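You operate a simulated robot arm through the tools that you are given. There is no shell and no other tool.

Carry out the task below with a simulated robot arm. There is one attempt and no reset: what you move stays moved.

TASK
Check the white gauge against the tester: green tray if they agree, yellow tray if not.
Fine: gauge on the white post, white port knob open, vent shut, pump to about 60 kPa; vent before lifting it off; leave port and vent open.

It is judged by the outcome, as a careful person would: the job done as asked, and still so three seconds after it is handed in. It fails if anything else is knocked over, pushed out of place, dropped, spilled or broken.

THE ROBOT
A 7-joint arm with a two-finger parallel gripper, fixed in place. Base frame: the origin is at the foot of the arm, x ahead of it, y to its left, z up; the work surface is at about z = 0.86. Units: m, degrees, N and s.
With the tool pointing down near the work surface it reaches from about 0.1 to 0.64 m from the base axis. Its first joint turns from -66.0 to 66.0 degrees. Payload 1.57 kg.
The tool frame sits at the grasp point between the pads (the TCP): z along the fingers, y along the line on which they close. The tips reach 0.03 m beyond it. The gripper opens to 0.08 m. The fingers are 0.017 m wide and 0.012 m thick; the gripper's body (0.04 by 0.082 m) begins 0.08 m behind the TCP.
Orientation is that of the tool frame in the base frame, as a unit quaternion [w, x, y, z]. With the fingers straight down and closing along the base's y, the tool's x points along the base's -x, its y along +y and its z along -z.

THE INTERFACE
- The arm moves only by the tool apply_moves. Its argument "plan" is a list of rows, each a list of 6 numbers: the shift along the tool's x, y, z in m, then the turn, a rotation vector about the tool's x, y, z in degrees. In form: [[dx, dy, dz, ax, ay, az], ...]. A call has 1 to 20 rows; each row is the pose to reach, as a shift and turn from the pose commanded when the call began, along the tool's axes at that moment. "claw" is the opening, from 0 (shut) to 1 (fully open), set as the call begins (left out, the last holds). Each row takes 0.2 s and may step no farther than 0.05 m and 8.6 degrees from the row before; otherwise, or with a gripper value out of range, the whole call is refused. Where a pose cannot be reached the arm comes as near as it can. A force on the tool above 40 N (or 10 N above the force at the start of the call, whichever is more), or a blocked arm, ends the call early, and 0.2 s more pass. Each finger travels about 0.072 m/s and halts on what it meets, pressing with about 21 N; the grip force reading is that of the motor and also rises with nothing between the fingers. The clock runs only during rows and for 0.2 s after the last one: add rows that repeat a pose to give the fingers time. It gives the time, the measured TCP pose, the force on the tool (base axes), the opening and the grip force at its end, in the units of the frame above (readings bear some noise), with the torque about the TCP (base axes, N m) and any sound that the robot's microphone picked up, and new pictures: "views" is both (left out), scene, wrist or none.
- Cameras (640 x 400 px; columns grow to the right, rows downward): "scene" is fixed at [0.0648, 0.4529, 1.4173]; the picture's right is [-0.57, -0.82, 0.00], its down [-0.57, 0.39, -0.72] and it looks along [0.59, -0.41, -0.69] (base axes); focal length 290 px, centre (320, 200). "wrist" rides on the gripper at [0.072, -0.007, -0.122] in the tool frame; the picture's right is [0.09, 1.00, 0.00], its down [-0.84, 0.08, -0.54] and it looks along [-0.54, 0.05, 0.84] (tool axes); focal length 238 px, centre (320, 200).
- point_at(camera, pixels): for up to 12 pixels [column, row] of the newest picture of that camera ("zoom" is the newest enlarged one), the place [x, y, z] in the base frame of the surface seen there, good to about 0.002 m, but the place of the scene camera against the robot may be out by one fixed shift of up to 0.012 m in any direction. No time passes.
- zoom(camera, box): a new picture of the part [left, top, right, bottom] of that camera's present view, enlarged. No time passes.
- sign_off(): hands the job in; it is judged then, once.

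Leave the gripper open and the arm clear of the work at the hand-in unless told otherwise.

The tools are called after "Emit:" as name(argument=value, ...) on one line, values as JSON. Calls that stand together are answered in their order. apply_moves: Moves the arm, as the interface text tells. Its arguments: {"type":"object","properties":{"plan":{"type":"array","items":{"type":"array","items":{"type":"number"}}},"claw":{"type":"number"},"views":{"type":"string","enum":["both","scene","wrist","none"]}},"required":["plan"]} The other tools are called the same way: point_at (camera, pixels) gives the place of the surface under pixels of a picture; zoom (camera, box) takes an enlarged picture of a part of a camera's view; sign_off () hands the job in.

At the start:

```text
time_s: 0.0
tool_pos: [0.3274, 0.2083, 1.2025]
tcp_rot: [0.0, 0.0, 1.0, 0.001]
ft_force: [0.0, -0.4, -0.3]
ft_torque: [0.01, 0.01, 0.04]
finger_gap: 0.08
grip_force: 0.1
```

scene: 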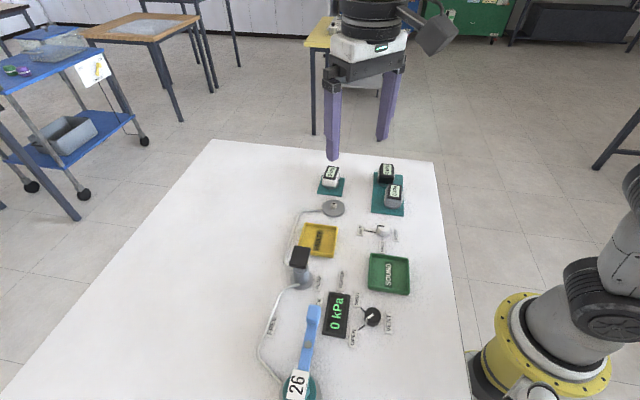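
wrist: 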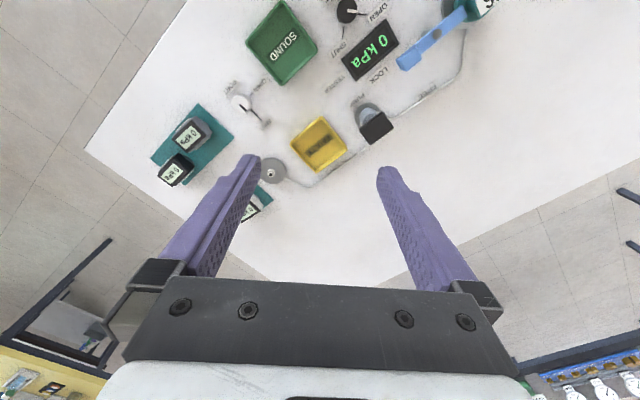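

I see a bench with three gauges, two trays, a tester display at 0 kPa, knobs and a blue lever. I'll start by enlarging parts of the scene to read the labels.

Emit:
zoom(camera="scene", box=[280, 150, 440, 250])

Emit:
zoom(camera="scene", box=[240, 270, 440, 400])

Emit:
zoom(camera="wrist", box=[140, 0, 500, 225])

```text
4.00 times, centred on (360, 200) of scene
```

zoom: 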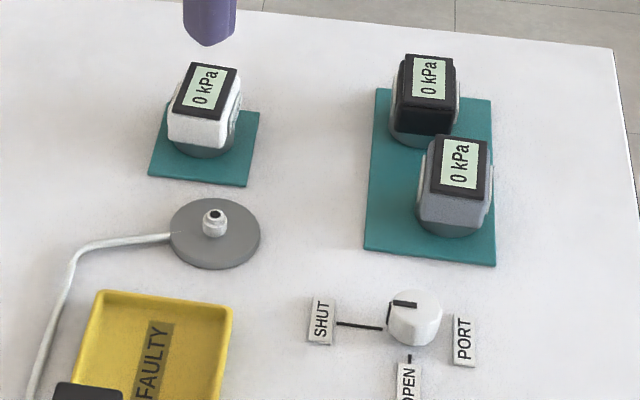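

```text
3.08 times, centred on (340, 335) of scene
```

zoom: 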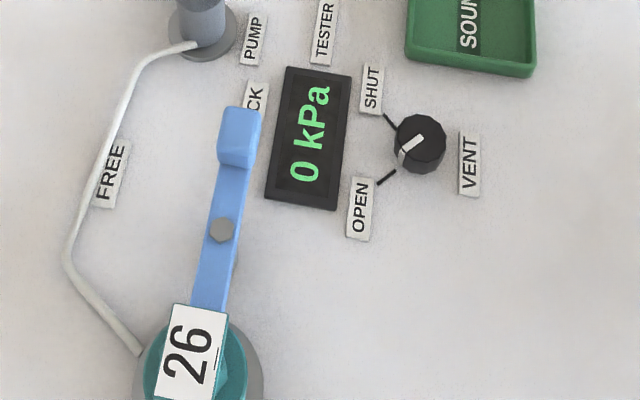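

```text
1.78 times, centred on (320, 112) of wrist
```

zoom: 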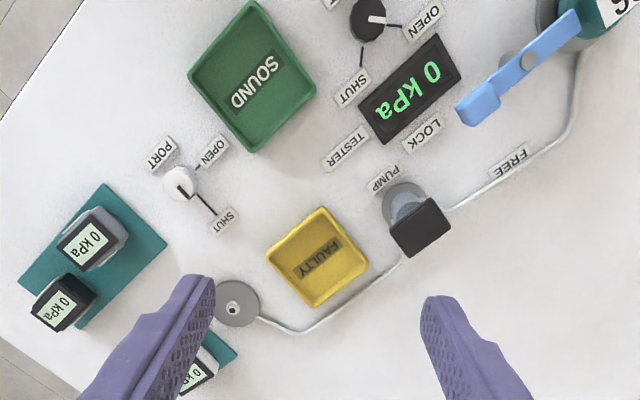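

The white port knob, black vent knob, pump and blue LOCK/FREE lever are visible. I'll enlarge each one more.

Emit:
zoom(camera="scene", box=[350, 215, 406, 250])

Emit:
zoom(camera="scene", box=[270, 340, 350, 400])

Emit:
zoom(camera="scene", box=[260, 230, 350, 310])

Emit:
zoom(camera="wrist", box=[220, 80, 284, 130])

Emit:
zoom(camera="wrist", box=[380, 0, 500, 75])

```text
11.43 times, centred on (378, 232) of scene
```

zoom: 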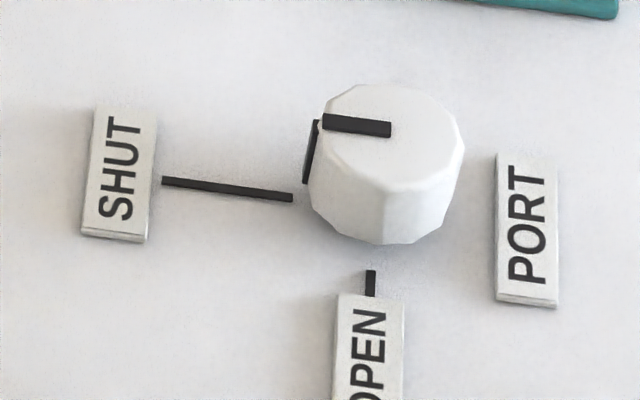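

```text
6.67 times, centred on (310, 370) of scene
```

zoom: 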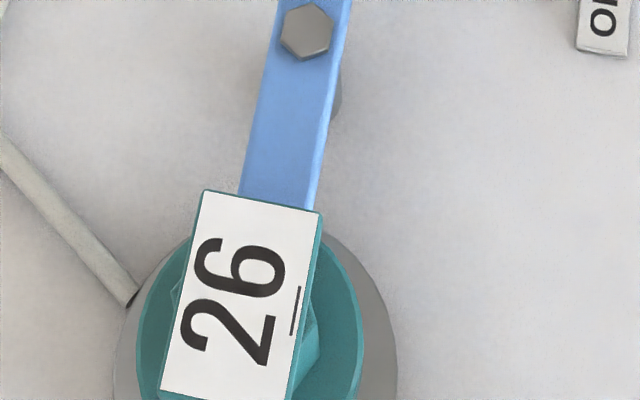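

```text
5.00 times, centred on (305, 270) of scene
```

zoom: 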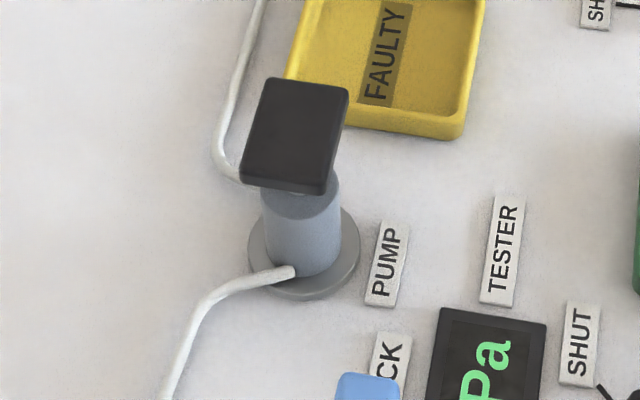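

```text
8.00 times, centred on (252, 105) of wrist
```

zoom: 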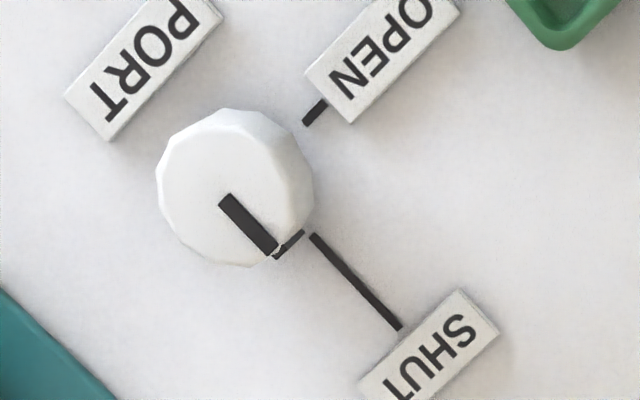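

```text
5.33 times, centred on (440, 38) of wrist
```

zoom: 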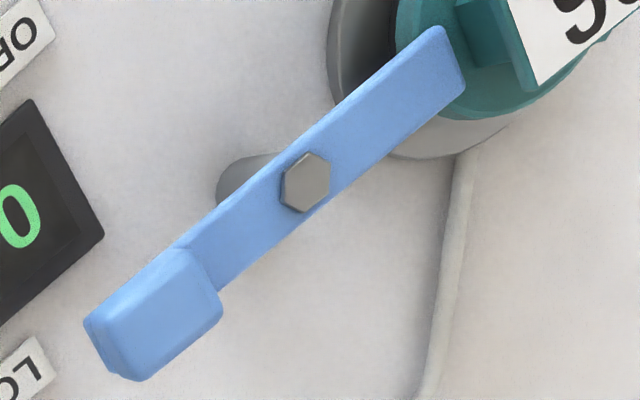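

The port is SHUT, vent is OPEN, and the blue lever is at LOCK over the "26" plug (I plan to leave that alone). Now I'll measure locations from both cameras to find the scene camera's offset.

Emit:
point_at(camera="wrist", pixels=[[242, 102], [271, 172], [186, 134], [174, 169], [345, 10], [377, 126], [319, 145], [281, 42], [372, 50], [410, 58], [250, 208], [300, 215]])

Emit:
point_at(camera="scene", pixels=[[383, 229], [334, 204], [395, 190], [387, 169], [374, 316], [300, 257], [318, 240], [389, 274], [337, 314], [313, 312], [331, 173], [325, 193]])

```text
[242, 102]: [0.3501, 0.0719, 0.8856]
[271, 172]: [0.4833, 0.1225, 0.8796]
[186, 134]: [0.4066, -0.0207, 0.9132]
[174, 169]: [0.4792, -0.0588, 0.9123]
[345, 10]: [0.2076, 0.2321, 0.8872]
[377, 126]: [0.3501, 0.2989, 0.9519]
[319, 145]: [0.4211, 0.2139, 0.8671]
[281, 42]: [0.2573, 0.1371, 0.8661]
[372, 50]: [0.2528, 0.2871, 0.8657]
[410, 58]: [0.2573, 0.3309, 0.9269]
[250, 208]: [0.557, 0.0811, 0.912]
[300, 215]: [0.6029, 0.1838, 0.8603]
```

```text
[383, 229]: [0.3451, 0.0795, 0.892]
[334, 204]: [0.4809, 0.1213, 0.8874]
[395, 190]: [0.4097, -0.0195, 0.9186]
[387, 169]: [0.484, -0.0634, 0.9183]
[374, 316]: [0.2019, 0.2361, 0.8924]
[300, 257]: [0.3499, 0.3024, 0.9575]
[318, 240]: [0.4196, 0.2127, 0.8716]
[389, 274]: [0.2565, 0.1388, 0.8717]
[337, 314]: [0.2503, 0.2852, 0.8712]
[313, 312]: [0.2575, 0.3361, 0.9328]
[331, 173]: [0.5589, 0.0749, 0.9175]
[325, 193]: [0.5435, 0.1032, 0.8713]
```

Scene z reads about 5.5 mm high while x, y agree to within a few mm. Next I'll measure the tick marks and knob pointers to get the turning directions.

Emit:
point_at(camera="wrist", pixels=[[259.5, 110], [269.5, 120.5], [258.3, 95], [260.6, 92.7], [249, 106], [253, 110], [235, 104], [258, 104], [246, 96], [273, 171], [258, 162], [288, 174]])

Emit:
point_at(camera="scene", pixels=[[364.7, 307], [367.3, 309.7], [363, 329.3], [368, 326], [371.5, 320], [376, 315], [362, 302], [383, 316], [314, 345], [297, 389], [300, 275], [312, 330]])

```text
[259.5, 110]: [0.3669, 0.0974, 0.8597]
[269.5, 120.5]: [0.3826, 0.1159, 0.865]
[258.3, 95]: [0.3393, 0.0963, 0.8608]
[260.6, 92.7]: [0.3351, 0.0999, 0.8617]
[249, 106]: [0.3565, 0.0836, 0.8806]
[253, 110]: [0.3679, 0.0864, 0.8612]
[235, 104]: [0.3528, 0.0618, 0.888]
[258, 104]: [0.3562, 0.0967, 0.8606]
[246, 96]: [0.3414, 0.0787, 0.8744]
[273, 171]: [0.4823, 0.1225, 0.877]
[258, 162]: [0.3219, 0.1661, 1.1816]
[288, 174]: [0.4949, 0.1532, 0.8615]
```

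```text
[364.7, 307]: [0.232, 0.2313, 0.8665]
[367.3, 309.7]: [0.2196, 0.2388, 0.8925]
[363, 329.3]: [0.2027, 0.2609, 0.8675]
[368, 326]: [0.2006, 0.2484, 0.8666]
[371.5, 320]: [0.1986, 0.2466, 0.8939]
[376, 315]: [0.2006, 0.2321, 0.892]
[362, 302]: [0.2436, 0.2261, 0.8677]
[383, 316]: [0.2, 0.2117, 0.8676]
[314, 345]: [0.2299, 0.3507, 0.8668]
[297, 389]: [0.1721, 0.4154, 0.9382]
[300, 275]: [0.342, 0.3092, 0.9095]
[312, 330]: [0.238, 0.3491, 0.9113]
```

Turning directions worked out from the ticks: the port needs +90° about base z (counterclockwise seen from above) from SHUT to OPEN, and the vent needs −90° from OPEN to SHUT. Next I'll move above the white gauge (about 0.558, 0.08) for a closer look.

Emit:
apply_moves(plan=[[-0.03, -0.018, 0.02, 0, 0, 0], [-0.06, -0.036, 0.04, 0, 0, 0], [-0.09, -0.054, 0.06, 0, 0, 0], [-0.12, -0.072, 0.08, 0, 0, 0], [-0.15, -0.09, 0.1, 0, 0, 0], [-0.18, -0.108, 0.12, 0, 0, 0], [-0.205, -0.123, 0.14, 0, 0, 0], [-0.21, -0.128, 0.15, 0, 0, 0]], claw=1)

```text
time_s: 1.8
tool_pos: [0.5389, 0.0812, 1.0544]
tcp_rot: [0.0, -0.001, 1.0, 0.0]
ft_force: [-0.1, -0.1, -0.3]
ft_torque: [-0.01, 0.05, -0.01]
finger_gap: 0.08
grip_force: 0.1
```

scene: 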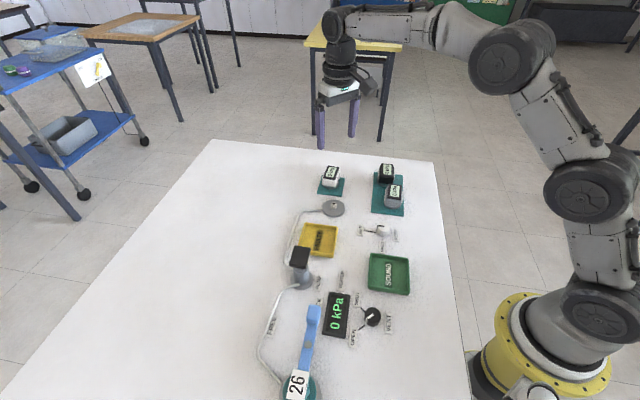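
wrist: 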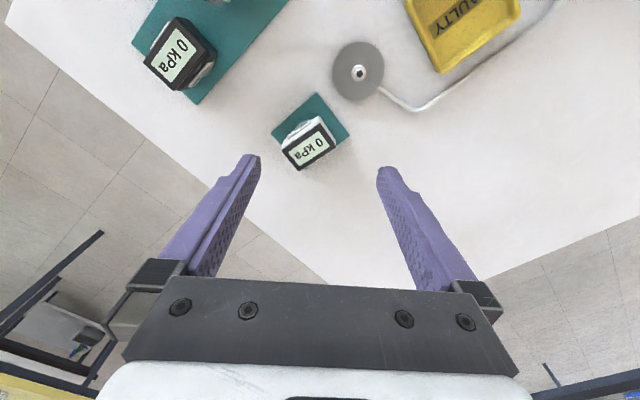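

The white gauge is at about (310,145) in the wrist view and the post at (357,72). I'll enlarge both.

Emit:
zoom(camera="wrist", box=[260, 80, 372, 180])

Emit:
zoom(camera="wrist", box=[310, 20, 422, 120])

Emit:
point_at(camera="wrist", pixels=[[308, 146], [357, 68], [283, 150], [325, 130], [336, 148], [298, 169], [278, 132], [318, 95], [351, 132]])

```text
4.00 times, centred on (316, 130) of wrist
```

zoom: 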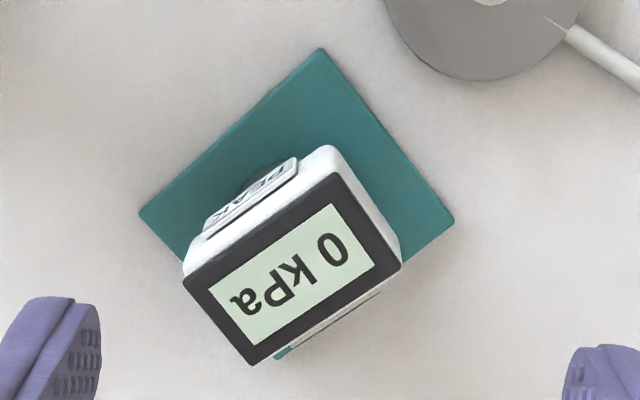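

```text
4.00 times, centred on (366, 70) of wrist
```

zoom: 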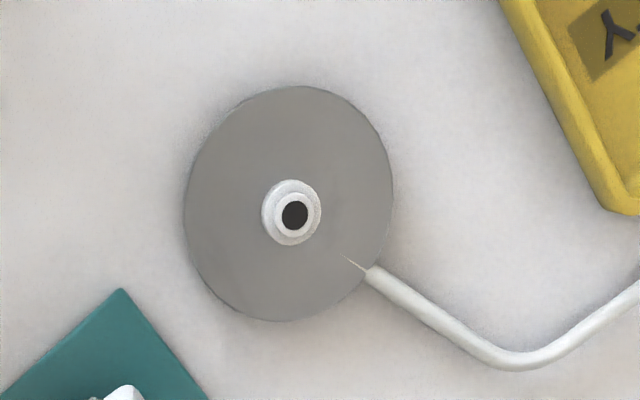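

```text
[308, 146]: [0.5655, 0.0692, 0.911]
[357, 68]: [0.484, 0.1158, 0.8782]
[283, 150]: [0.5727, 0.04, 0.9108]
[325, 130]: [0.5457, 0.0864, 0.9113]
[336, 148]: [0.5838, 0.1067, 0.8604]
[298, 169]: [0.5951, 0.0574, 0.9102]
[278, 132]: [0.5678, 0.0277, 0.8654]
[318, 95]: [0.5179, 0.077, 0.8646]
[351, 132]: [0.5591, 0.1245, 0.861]
```

The gauge has a "PEAK" marking on its side facing the robot; I should find out whether that's a button before deciding where to grip. I'll look closer and measure its corners.

Emit:
zoom(camera="wrist", box=[276, 105, 340, 145])

Emit:
zoom(camera="scene", box=[315, 160, 347, 200])

Emit:
zoom(camera="scene", box=[370, 160, 414, 215])

Emit:
point_at(camera="wrist", pixels=[[284, 150], [320, 125.5], [334.5, 145.5], [299, 169.5], [309, 147.5], [359.2, 73], [352.5, 73], [366, 74], [332, 73], [384, 71], [357, 42], [358, 99]])

```text
10.00 times, centred on (308, 125) of wrist
```

zoom: 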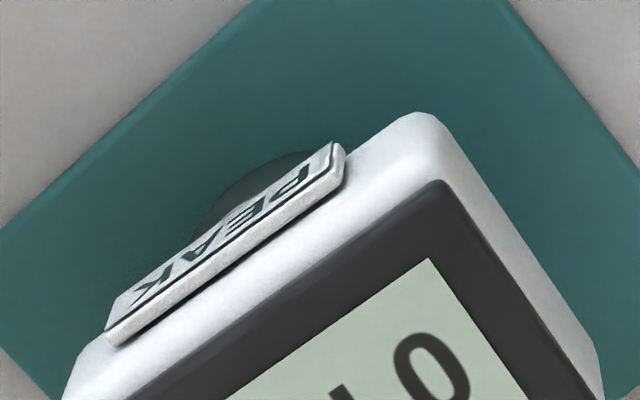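

```text
10.00 times, centred on (331, 180) of scene
```

zoom: 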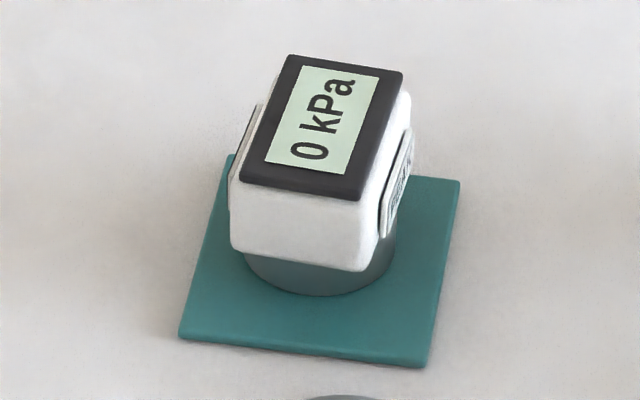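

```text
7.27 times, centred on (392, 188) of scene
```

zoom: 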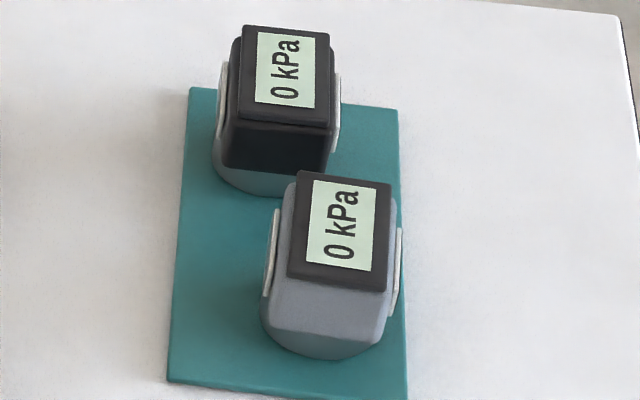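

```text
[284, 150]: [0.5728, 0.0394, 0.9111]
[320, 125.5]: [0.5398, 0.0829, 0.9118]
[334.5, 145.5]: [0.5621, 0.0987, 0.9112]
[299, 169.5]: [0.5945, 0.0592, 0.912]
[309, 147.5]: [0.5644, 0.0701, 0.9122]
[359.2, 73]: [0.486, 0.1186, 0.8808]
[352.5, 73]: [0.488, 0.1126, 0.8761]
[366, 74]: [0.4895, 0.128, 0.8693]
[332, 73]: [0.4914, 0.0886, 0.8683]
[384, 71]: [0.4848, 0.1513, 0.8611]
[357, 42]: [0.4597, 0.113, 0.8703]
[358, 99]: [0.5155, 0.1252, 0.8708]
```

The PEAK plates sit on both long sides, so I'll grip the plain short ends (about 55 mm apart, long axis at about 128° in base) to avoid pressing them. The gauge centre is about (0.567, 0.070). I'll turn the tool −38° about its z over the gauge and look again.

Emit:
apply_moves(plan=[[-0.006, -0.002, 0.01, 0, 0, -8], [-0.012, -0.005, 0.02, 0, 0, -16], [-0.018, -0.008, 0.03, 0, 0, -24], [-0.024, -0.01, 0.04, 0, 0, -32], [-0.028, -0.011, 0.045, 0, 0, -38], [-0.028, -0.011, 0.045, 0, 0, -38]])

```text
time_s: 3.2
tool_pos: [0.5642, 0.0688, 1.009]
tcp_rot: [0.0, -0.327, 0.945, 0.0]
ft_force: [0.1, -0.4, 0.1]
ft_torque: [0.01, 0.0, 0.01]
finger_gap: 0.08
grip_force: 0.1
```

scene: 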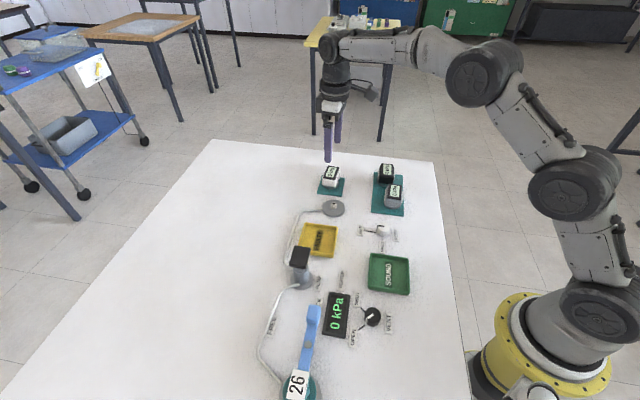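
wrist: 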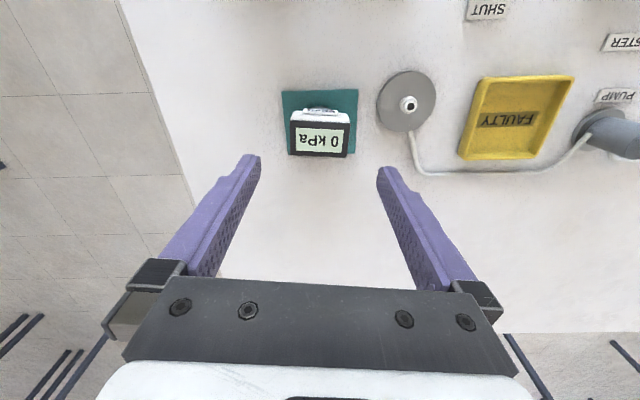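

The gauge now appears aligned with the fingers. I'll measure its top corners and the post again.

Emit:
zoom(camera="wrist", box=[280, 80, 360, 170])

Emit:
point_at(camera="wrist", pixels=[[292, 124], [348, 126], [346, 155], [291, 153], [319, 140], [408, 103], [401, 105], [415, 105], [378, 101], [435, 99], [408, 73], [408, 130]])

```text
4.44 times, centred on (320, 125) of wrist
```

zoom: 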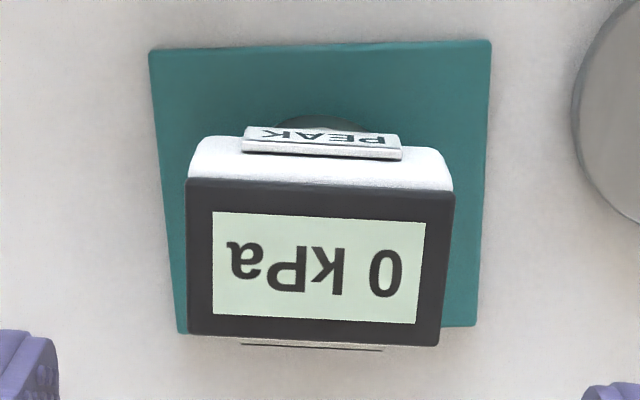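

```text
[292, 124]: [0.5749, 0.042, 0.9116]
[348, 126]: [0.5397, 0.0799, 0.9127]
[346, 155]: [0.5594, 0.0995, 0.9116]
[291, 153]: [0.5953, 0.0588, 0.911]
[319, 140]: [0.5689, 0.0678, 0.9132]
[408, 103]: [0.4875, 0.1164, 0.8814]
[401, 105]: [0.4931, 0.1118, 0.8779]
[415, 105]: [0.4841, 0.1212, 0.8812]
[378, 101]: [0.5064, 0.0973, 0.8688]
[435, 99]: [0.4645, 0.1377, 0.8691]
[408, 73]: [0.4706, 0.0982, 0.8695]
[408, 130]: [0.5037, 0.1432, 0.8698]
```

Gauge centre (0.567, 0.070), long axis about 131.5°, so I need about −3° more turn. I'll descend part way (tips level with the gauge top) and check clearance.

Emit:
apply_moves(plan=[[-0.003, -0.001, 0.02, 0, 0, -3.3], [-0.003, -0.001, 0.04, 0, 0, -3.3], [-0.003, -0.001, 0.06, 0, 0, -3.3], [-0.003, -0.001, 0.068, 0, 0, -3.3], [-0.003, -0.001, 0.068, 0, 0, -3.3]])

```text
time_s: 4.4
tool_pos: [0.569, 0.0706, 0.9395]
tcp_rot: [0.0, -0.353, 0.936, 0.0]
ft_force: [-1.0, 0.4, 0.0]
ft_torque: [0.02, 0.02, 0.02]
finger_gap: 0.08
grip_force: 0.1
```

scene: 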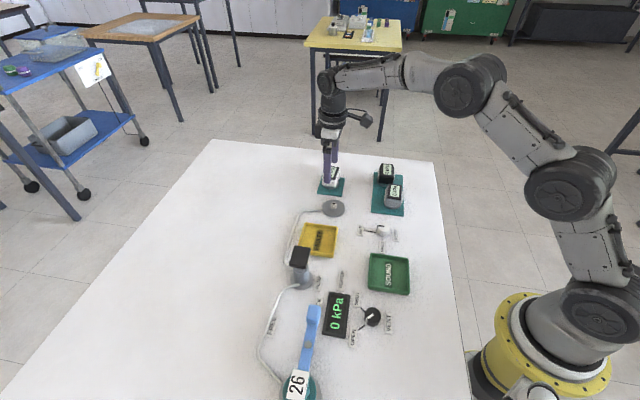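
wrist: 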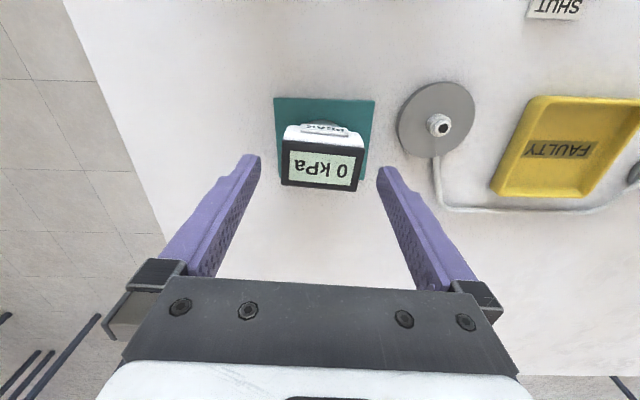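

The tips are on either side of the gauge. I'll check centring with measured corners.

Emit:
point_at(camera="wrist", pixels=[[285, 144], [362, 151], [358, 187], [283, 181], [322, 166], [440, 126], [253, 160], [385, 172]])

Emit:
zoom(camera="wrist", box=[230, 90, 400, 200])

```text
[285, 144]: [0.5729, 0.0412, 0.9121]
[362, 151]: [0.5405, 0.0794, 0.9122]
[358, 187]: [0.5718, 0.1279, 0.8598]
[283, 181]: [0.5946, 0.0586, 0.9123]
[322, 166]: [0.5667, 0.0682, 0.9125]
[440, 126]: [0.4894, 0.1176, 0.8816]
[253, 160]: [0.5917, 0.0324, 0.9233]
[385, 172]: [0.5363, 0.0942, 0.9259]
```

```text
3.64 times, centred on (315, 145) of wrist
```

zoom: 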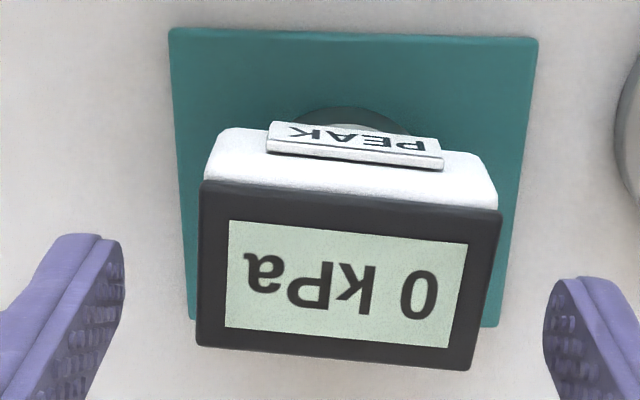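

Well centred (about 2 mm off along tool x). I'll descend to TCP z about 0.903, then close on the plain ends.

Emit:
apply_moves(plan=[[0.002, 0, 0.012, 0, 0, 0.5], [0.002, 0, 0.024, 0, 0, 0.5], [0.002, 0, 0.0365, 0, 0, 0.5], [0.002, 0, 0.0365, 0, 0, 0.5]], views="none")

Emit:
apply_moves(plan=[[0, 0, 0, 0, 0, 0], [0, 0, 0, 0, 0, 0], [0, 0, 0, 0, 0, 0], [0, 0, 0, 0, 0, 0]], claw=0.5)

```text
time_s: 5.4
tool_pos: [0.5681, 0.0683, 0.9028]
tcp_rot: [0.0, -0.349, 0.937, 0.0]
ft_force: [0.1, 0.0, 0.0]
ft_torque: [0.0, 0.03, 0.0]
finger_gap: 0.0802
grip_force: 0.0
```

```text
time_s: 6.4
tool_pos: [0.5679, 0.0698, 0.9025]
tcp_rot: [0.0, -0.349, 0.937, 0.0]
ft_force: [-0.4, -0.2, 0.4]
ft_torque: [-0.02, -0.01, 0.01]
finger_gap: 0.0556
grip_force: 20.8
```

scene: 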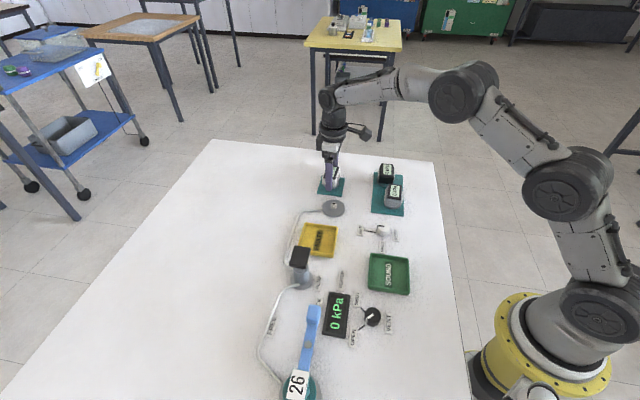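
wrist: 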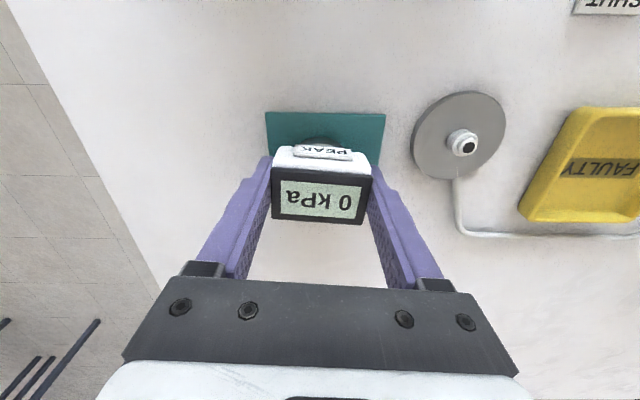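

Gripped (gap 55.6 mm, 20.8 N). I'll measure where the gauge sits in the grip and where the post is now.

Emit:
point_at(camera="wrist", pixels=[[276, 174], [368, 179], [362, 221], [276, 216], [321, 199], [415, 138], [503, 131], [459, 94], [458, 176], [462, 143]])

Emit:
zoom(camera="wrist", box=[400, 80, 520, 190])

```text
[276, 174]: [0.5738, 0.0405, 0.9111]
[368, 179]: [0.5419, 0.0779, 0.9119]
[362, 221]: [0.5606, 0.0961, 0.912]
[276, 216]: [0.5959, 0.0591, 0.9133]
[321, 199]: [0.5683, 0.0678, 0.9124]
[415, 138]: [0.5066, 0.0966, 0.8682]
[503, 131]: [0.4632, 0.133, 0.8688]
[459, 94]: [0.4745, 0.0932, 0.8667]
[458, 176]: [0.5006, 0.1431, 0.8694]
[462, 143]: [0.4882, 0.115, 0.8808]
```

```text
3.64 times, centred on (460, 135) of wrist
```

zoom: 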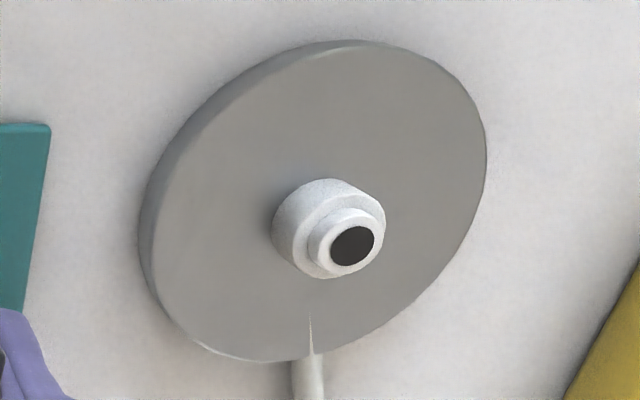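

Emit:
point_at(camera="wrist", pixels=[[468.8, 147.6], [463, 148], [475, 148], [469, 141], [469, 153]])

Emit:
point_at(camera="scene", pixels=[[333.3, 203.5], [333.5, 207], [323, 208], [344, 208], [333.5, 200], [334, 216]])

Emit:
zoom(camera="scene", box=[310, 190, 358, 220])

```text
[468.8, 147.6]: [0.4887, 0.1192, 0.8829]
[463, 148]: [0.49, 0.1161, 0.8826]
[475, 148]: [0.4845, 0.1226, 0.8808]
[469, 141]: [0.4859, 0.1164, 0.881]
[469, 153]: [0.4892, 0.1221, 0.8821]
```

```text
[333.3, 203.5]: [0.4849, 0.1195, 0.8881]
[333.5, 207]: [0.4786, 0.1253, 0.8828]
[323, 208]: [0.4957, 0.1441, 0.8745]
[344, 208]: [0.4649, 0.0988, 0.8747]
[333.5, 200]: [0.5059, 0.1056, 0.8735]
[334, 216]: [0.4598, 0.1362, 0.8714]
```

```text
13.33 times, centred on (334, 205) of scene
```

zoom: 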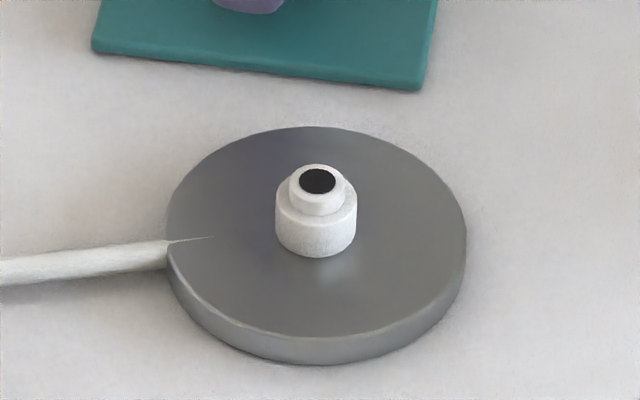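

Post centre is about (0.487, 0.119). I'll lift 45 mm and move the gauge over the post, staying clear above it.

Emit:
apply_moves(plan=[[0, 0, -0.01, 0, 0, 0], [0, 0, -0.025, 0, 0, 0], [0, 0, -0.045, 0, 0, 0], [0.007, 0.022, -0.045, 0, 0, 0], [0.014, 0.045, -0.045, 0, 0, 0], [0.021, 0.068, -0.045, 0, 0, 0], [0.027, 0.086, -0.045, 0, 0, 0], [0.0285, 0.0908, -0.045, 0, 0, 0], [0.0285, 0.0908, -0.045, 0, 0, 0]])

```text
time_s: 8.4
tool_pos: [0.4862, 0.118, 0.9495]
tcp_rot: [0.0, -0.349, 0.937, 0.0]
ft_force: [0.2, -0.6, -1.0]
ft_torque: [0.0, 0.0, -0.01]
finger_gap: 0.0557
grip_force: 21.1
```

scene: 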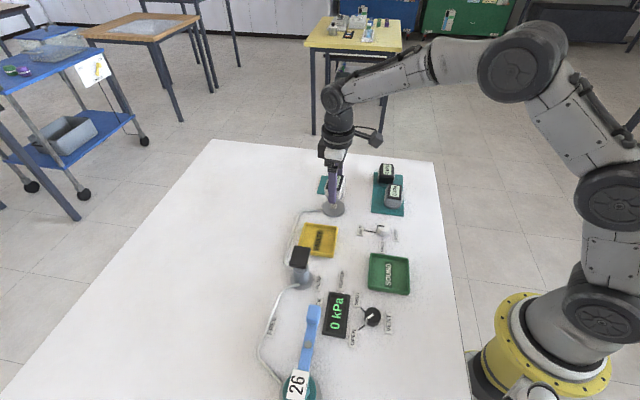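
wrist: 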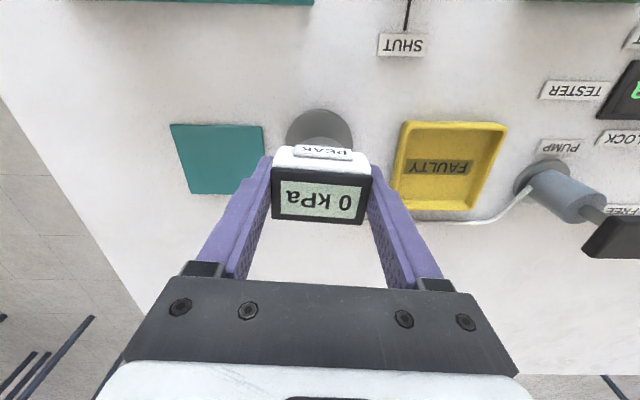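

The gauge hangs above the post. I'll check alignment in the scene view and measure visible disc edges.

Emit:
zoom(camera="scene", box=[300, 165, 364, 220])

Emit:
zoom(camera="wrist", box=[260, 90, 390, 230])

Emit:
point_at(camera="wrist", pixels=[[276, 174], [368, 179], [362, 221], [276, 216], [321, 199], [288, 135], [351, 132], [319, 111], [300, 116], [340, 116]])

```text
7.27 times, centred on (332, 192) of scene
```

zoom: 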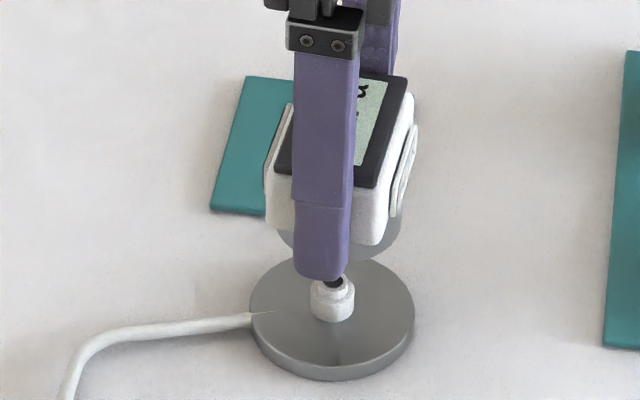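

```text
2.86 times, centred on (325, 160) of wrist
```

zoom: 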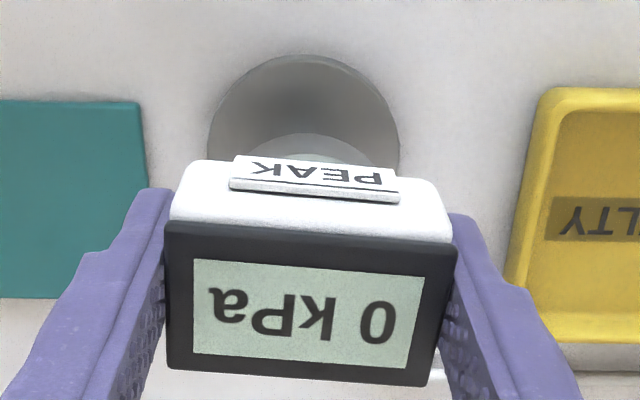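

```text
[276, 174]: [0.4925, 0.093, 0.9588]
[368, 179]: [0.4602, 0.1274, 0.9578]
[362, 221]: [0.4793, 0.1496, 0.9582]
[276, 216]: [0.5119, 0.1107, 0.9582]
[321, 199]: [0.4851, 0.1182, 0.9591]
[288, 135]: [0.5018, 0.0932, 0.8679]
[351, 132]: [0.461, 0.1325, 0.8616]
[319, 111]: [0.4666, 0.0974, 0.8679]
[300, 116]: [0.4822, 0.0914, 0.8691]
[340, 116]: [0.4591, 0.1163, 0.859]
```

Aligned to about 1 mm. I'll lower with a small correction, first 30 mm, reading the force.

Emit:
apply_moves(plan=[[0, -0.001, 0.01, 0, 0, 0], [0, -0.001, 0.02, 0, 0, 0], [0, -0.001, 0.026, 0, 0, 0], [0, -0.001, 0.03, 0, 0, 0], [0, -0.001, 0.03, 0, 0, 0]])

```text
time_s: 9.6
tool_pos: [0.4865, 0.1177, 0.9181]
tcp_rot: [0.0, -0.349, 0.937, -0.001]
ft_force: [-0.6, 0.9, -1.6]
ft_torque: [-0.05, 0.0, 0.01]
finger_gap: 0.0558
grip_force: 21.2
```

scene: 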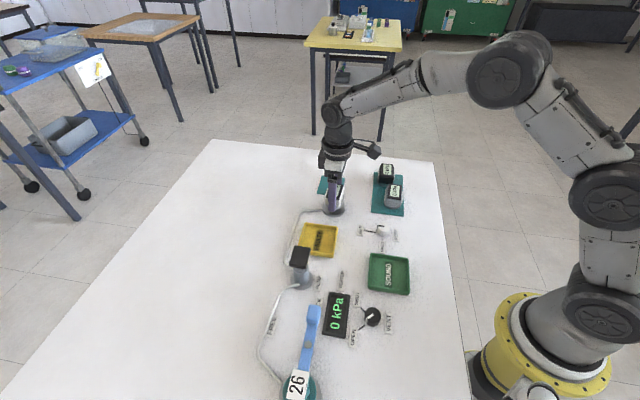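
wrist: 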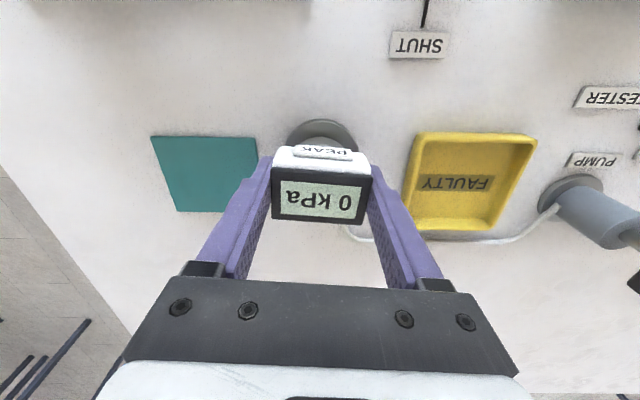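

The gauge's bottom is now at the post's tip. I'll descend in 2 mm steps watching the force.

Emit:
apply_moves(plan=[[0, 0, 0.002, 0, 0, 0], [0, 0, 0.004, 0, 0, 0], [0, 0, 0.006, 0, 0, 0], [0, 0, 0.006, 0, 0, 0]])

```text
time_s: 10.6
tool_pos: [0.4868, 0.1184, 0.9131]
tcp_rot: [0.0, -0.349, 0.937, 0.0]
ft_force: [0.4, -1.2, -1.6]
ft_torque: [0.02, -0.02, -0.01]
finger_gap: 0.0558
grip_force: 21.1
```

scene: 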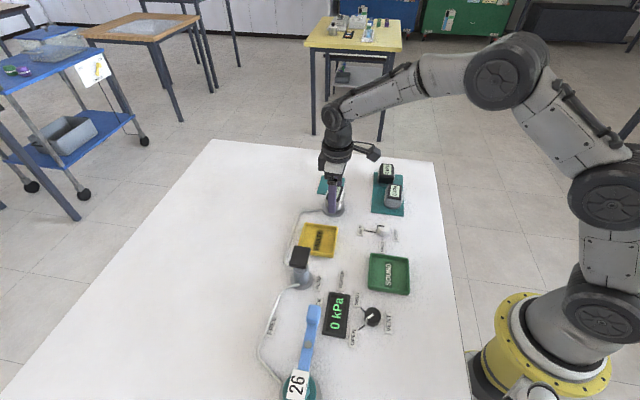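
wrist: 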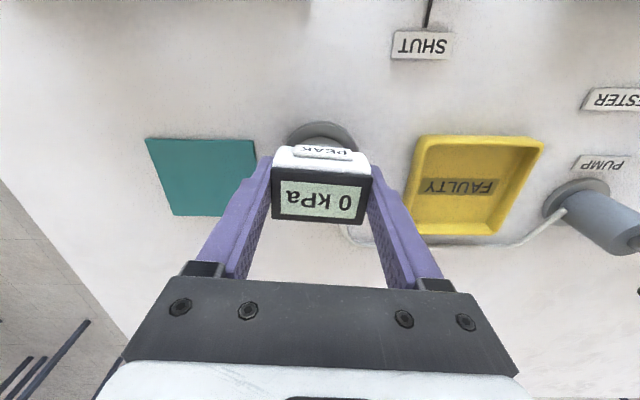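

No contact force yet; it's going down over the post freely. I'll continue in small steps.

Emit:
apply_moves(plan=[[0, 0, 0.001, 0, 0, 0], [0, 0, 0.002, 0, 0, 0], [0, 0, 0.003, 0, 0, 0], [0, 0, 0.004, 0, 0, 0], [0, 0, 0.004, 0, 0, 0]], views="none")

```text
time_s: 11.8
tool_pos: [0.487, 0.118, 0.9088]
tcp_rot: [0.0, -0.349, 0.937, 0.001]
ft_force: [-0.1, 0.8, -1.1]
ft_torque: [-0.02, 0.02, -0.04]
finger_gap: 0.056
grip_force: 21.1
```

Emit:
apply_moves(plan=[[0, 0, 0.001, 0, 0, 0], [0, 0, 0.002, 0, 0, 0], [0, 0, 0.002, 0, 0, 0]], views="none")

```text
time_s: 12.6
tool_pos: [0.4884, 0.1176, 0.906]
tcp_rot: [0.001, -0.349, 0.937, 0.001]
ft_force: [-0.6, -0.5, 2.8]
ft_torque: [0.01, 0.03, -0.02]
finger_gap: 0.0557
grip_force: 21.0
```

A slight contact force (+2.8 N) appears near the expected seat height. I'll press 1.5 mm more to confirm seating.

Emit:
apply_moves(plan=[[0, 0, 0.0008, 0, 0, 0], [0, 0, 0.0015, 0, 0, 0], [0, 0, 0.0015, 0, 0, 0]])

```text
time_s: 13.4
tool_pos: [0.4876, 0.1185, 0.9065]
tcp_rot: [0.002, -0.349, 0.937, 0.0]
ft_force: [-2.4, -1.1, 14.1]
ft_torque: [-0.02, 0.31, -0.01]
finger_gap: 0.0556
grip_force: 20.9
```

scene: 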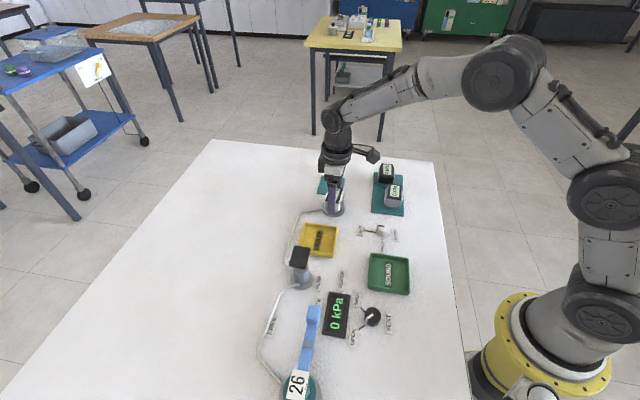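
wrist: 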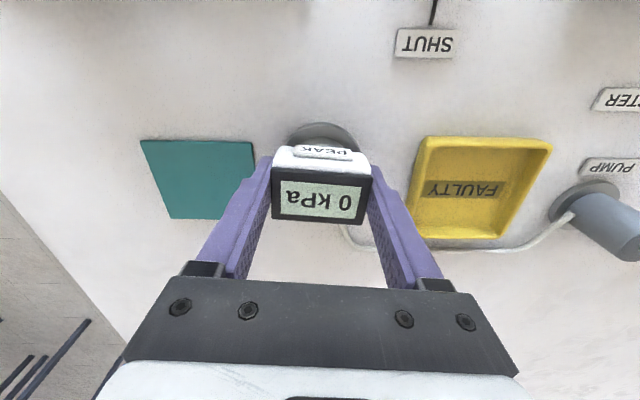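

Seated (14 N at z 0.9065, matching the disc). I'll relax the push, then open the fingers.

Emit:
apply_moves(plan=[[0, 0, -0.0018, 0, 0, 0], [0, 0, -0.0018, 0, 0, 0]], views="none")

Emit:
apply_moves(plan=[[0, 0, 0, 0, 0, 0], [0, 0, 0, 0, 0, 0], [0, 0, 0, 0, 0, 0]], claw=1)

```text
time_s: 14.0
tool_pos: [0.4865, 0.1184, 0.9059]
tcp_rot: [0.001, -0.349, 0.937, 0.0]
ft_force: [2.4, 2.2, 7.7]
ft_torque: [0.12, -0.24, -0.01]
finger_gap: 0.0557
grip_force: 20.8
```

```text
time_s: 14.8
tool_pos: [0.4859, 0.118, 0.907]
tcp_rot: [0.0, -0.349, 0.937, -0.001]
ft_force: [-0.1, 0.0, -0.5]
ft_torque: [0.01, -0.02, -0.02]
finger_gap: 0.0799
grip_force: 0.1
```

scene: 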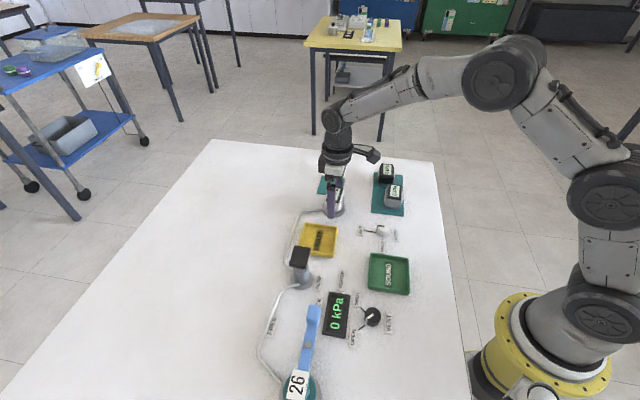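
wrist: 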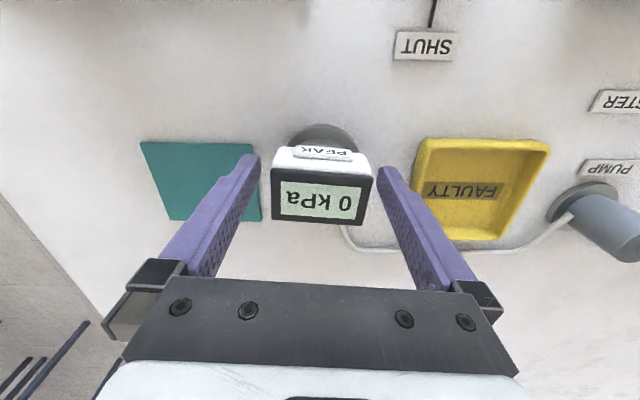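

The gauge stands on the post. Next I'll lift straight up and go above the white port knob (about 0.353, 0.079), turning the tool back to base alignment.

Emit:
apply_moves(plan=[[0, 0, -0.03, 0, 0, 0], [0, 0, -0.065, 0, 0, 0], [0.025, 0.012, -0.08, 0, 0, 8], [0.05, 0.024, -0.08, 0, 0, 16], [0.075, 0.036, -0.08, 0, 0, 24], [0.1, 0.048, -0.08, 0, 0, 32], [0.127, 0.058, -0.08, 0, 0, 40], [0.127, 0.058, -0.08, 0, 0, 40]])

```text
time_s: 16.6
tool_pos: [0.3524, 0.0798, 0.9854]
tcp_rot: [0.0, -0.007, 1.0, -0.001]
ft_force: [-0.6, -0.1, 0.3]
ft_torque: [0.01, -0.02, -0.01]
finger_gap: 0.0802
grip_force: 0.1
```

scene: 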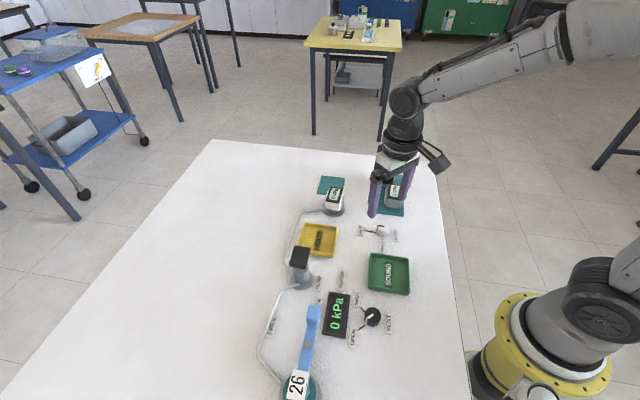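
wrist: 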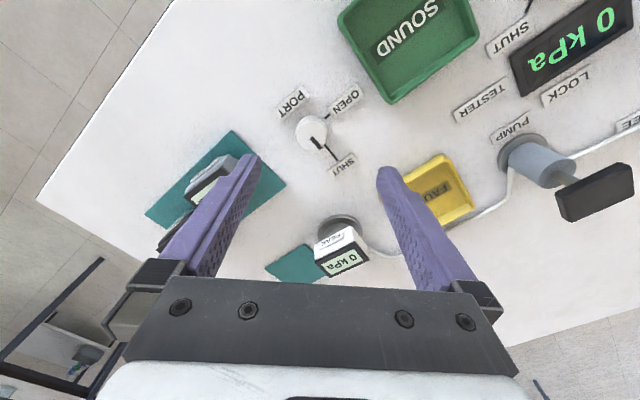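

The knob is visible at about (312,133). I'll enlarge and measure it.

Emit:
zoom(camera="wrist", box=[270, 80, 370, 180])

Emit:
zoom(camera="scene", box=[310, 175, 358, 220])

Emit:
point_at(camera="wrist", pixels=[[311, 132], [298, 132], [324, 132], [311, 121], [311, 145], [315, 139], [320, 147], [333, 158], [329, 116], [303, 142], [320, 122]])

```text
4.00 times, centred on (320, 130) of wrist
```

zoom: 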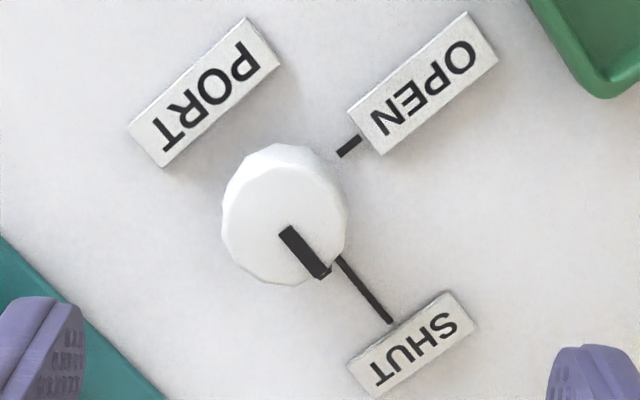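

```text
8.89 times, centred on (334, 198) of scene
```

zoom: 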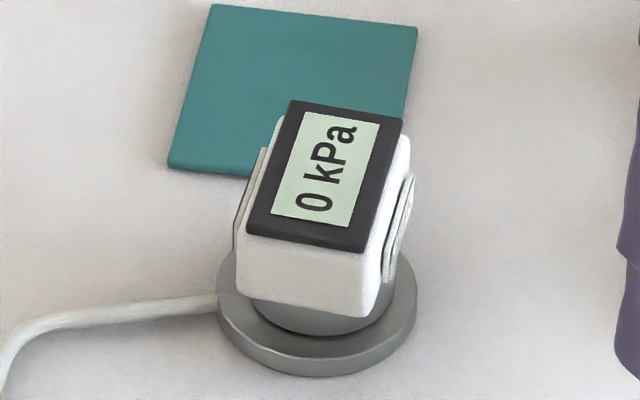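

```text
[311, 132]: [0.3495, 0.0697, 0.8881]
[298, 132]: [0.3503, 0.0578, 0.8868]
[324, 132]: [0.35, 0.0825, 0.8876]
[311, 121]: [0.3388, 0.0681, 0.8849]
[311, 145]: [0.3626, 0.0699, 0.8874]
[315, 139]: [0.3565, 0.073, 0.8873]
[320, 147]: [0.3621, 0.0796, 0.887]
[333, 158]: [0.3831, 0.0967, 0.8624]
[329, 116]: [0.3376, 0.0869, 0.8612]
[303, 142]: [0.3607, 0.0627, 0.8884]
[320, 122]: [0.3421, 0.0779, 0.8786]
```

Knob centre about (0.352, 0.069), radius about 16 mm, top z 0.8875. I'll centre on it, narrow the opening to 60 mm, and descend to TCP z about 0.898.

Emit:
apply_moves(plan=[[0, -0.0055, 0.02, 0, 0, 0], [0, -0.0107, 0.045, 0, 0, 0], [0, -0.0107, 0.06, 0, 0, 0], [0, -0.0107, 0.06, 0, 0, 0]], claw=0.75, views="wrist")

```text
time_s: 17.6
tool_pos: [0.3532, 0.0694, 0.9259]
tcp_rot: [0.0, -0.007, 1.0, 0.001]
ft_force: [-0.7, -0.5, 0.4]
ft_torque: [0.01, -0.02, 0.03]
finger_gap: 0.0599
grip_force: 0.1
```

wrist: 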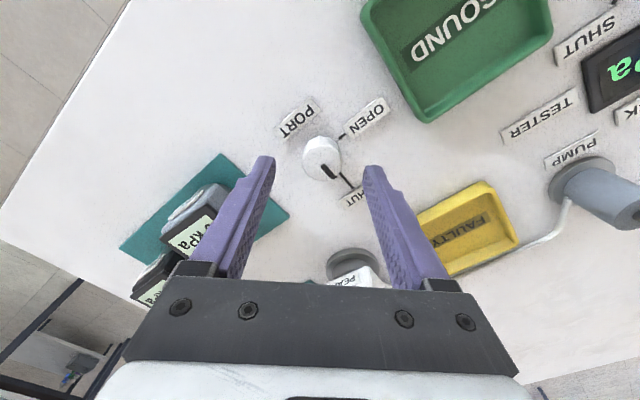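

Knob centred between the fingers (columns 268–370, knob 321). I'll descend, then close.

Emit:
apply_moves(plan=[[0, 0, 0.014, 0, 0, 0], [0, 0, 0.028, 0, 0, 0], [0, 0, 0.028, 0, 0, 0]], views="wrist")

Emit:
apply_moves(plan=[[0, 0, 0, 0, 0, 0], [0, 0, 0, 0, 0, 0], [0, 0, 0, 0, 0, 0]], claw=0.25, views="wrist")

```text
time_s: 18.4
tool_pos: [0.3528, 0.0691, 0.8979]
tcp_rot: [0.0, -0.007, 1.0, 0.0]
ft_force: [-0.6, -0.4, -0.2]
ft_torque: [0.01, -0.02, 0.03]
finger_gap: 0.06
grip_force: 0.0
```

wrist: 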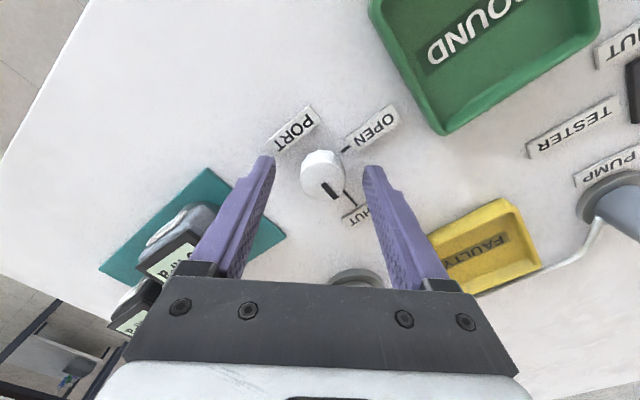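

```text
time_s: 19.2
tool_pos: [0.3522, 0.0693, 0.8982]
tcp_rot: [0.0, -0.007, 1.0, 0.0]
ft_force: [-1.6, 12.7, -2.8]
ft_torque: [0.24, -0.15, -0.04]
finger_gap: 0.0312
grip_force: 6.3
```

wrist: 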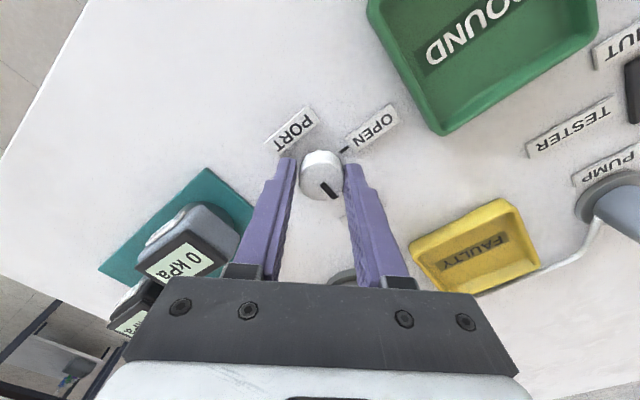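

The grip closed at 31 mm but a 12.7 N sideways force shows I'm about 1–2 mm off in y. I'll shift +y to balance.

Emit:
apply_moves(plan=[[0, 0.0012, 0, 0, 0, 0], [0, 0.0012, 0, 0, 0, 0], [0, 0.0012, 0, 0, 0, 0]], views="none")

```text
time_s: 20.0
tool_pos: [0.3519, 0.0699, 0.8981]
tcp_rot: [0.0, -0.007, 1.0, 0.0]
ft_force: [-1.4, 10.8, -2.2]
ft_torque: [0.21, 0.07, -0.02]
finger_gap: 0.03
grip_force: 5.3
```

Emit:
apply_moves(plan=[[0, 0.001, 0, 0, 0, 0], [0, 0.002, 0, 0, 0, 0], [0, 0.002, 0, 0, 0, 0], [0, 0.002, 0, 0, 0, 0]], views="wrist")

```text
time_s: 21.0
tool_pos: [0.3528, 0.0704, 0.8983]
tcp_rot: [-0.001, -0.008, 1.0, -0.001]
ft_force: [-8.2, -16.1, 9.0]
ft_torque: [-0.48, -0.51, -0.02]
finger_gap: 0.0286
grip_force: 38.8
```

wrist: 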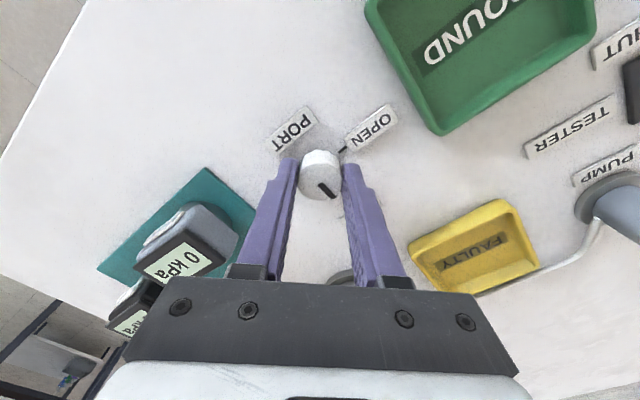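

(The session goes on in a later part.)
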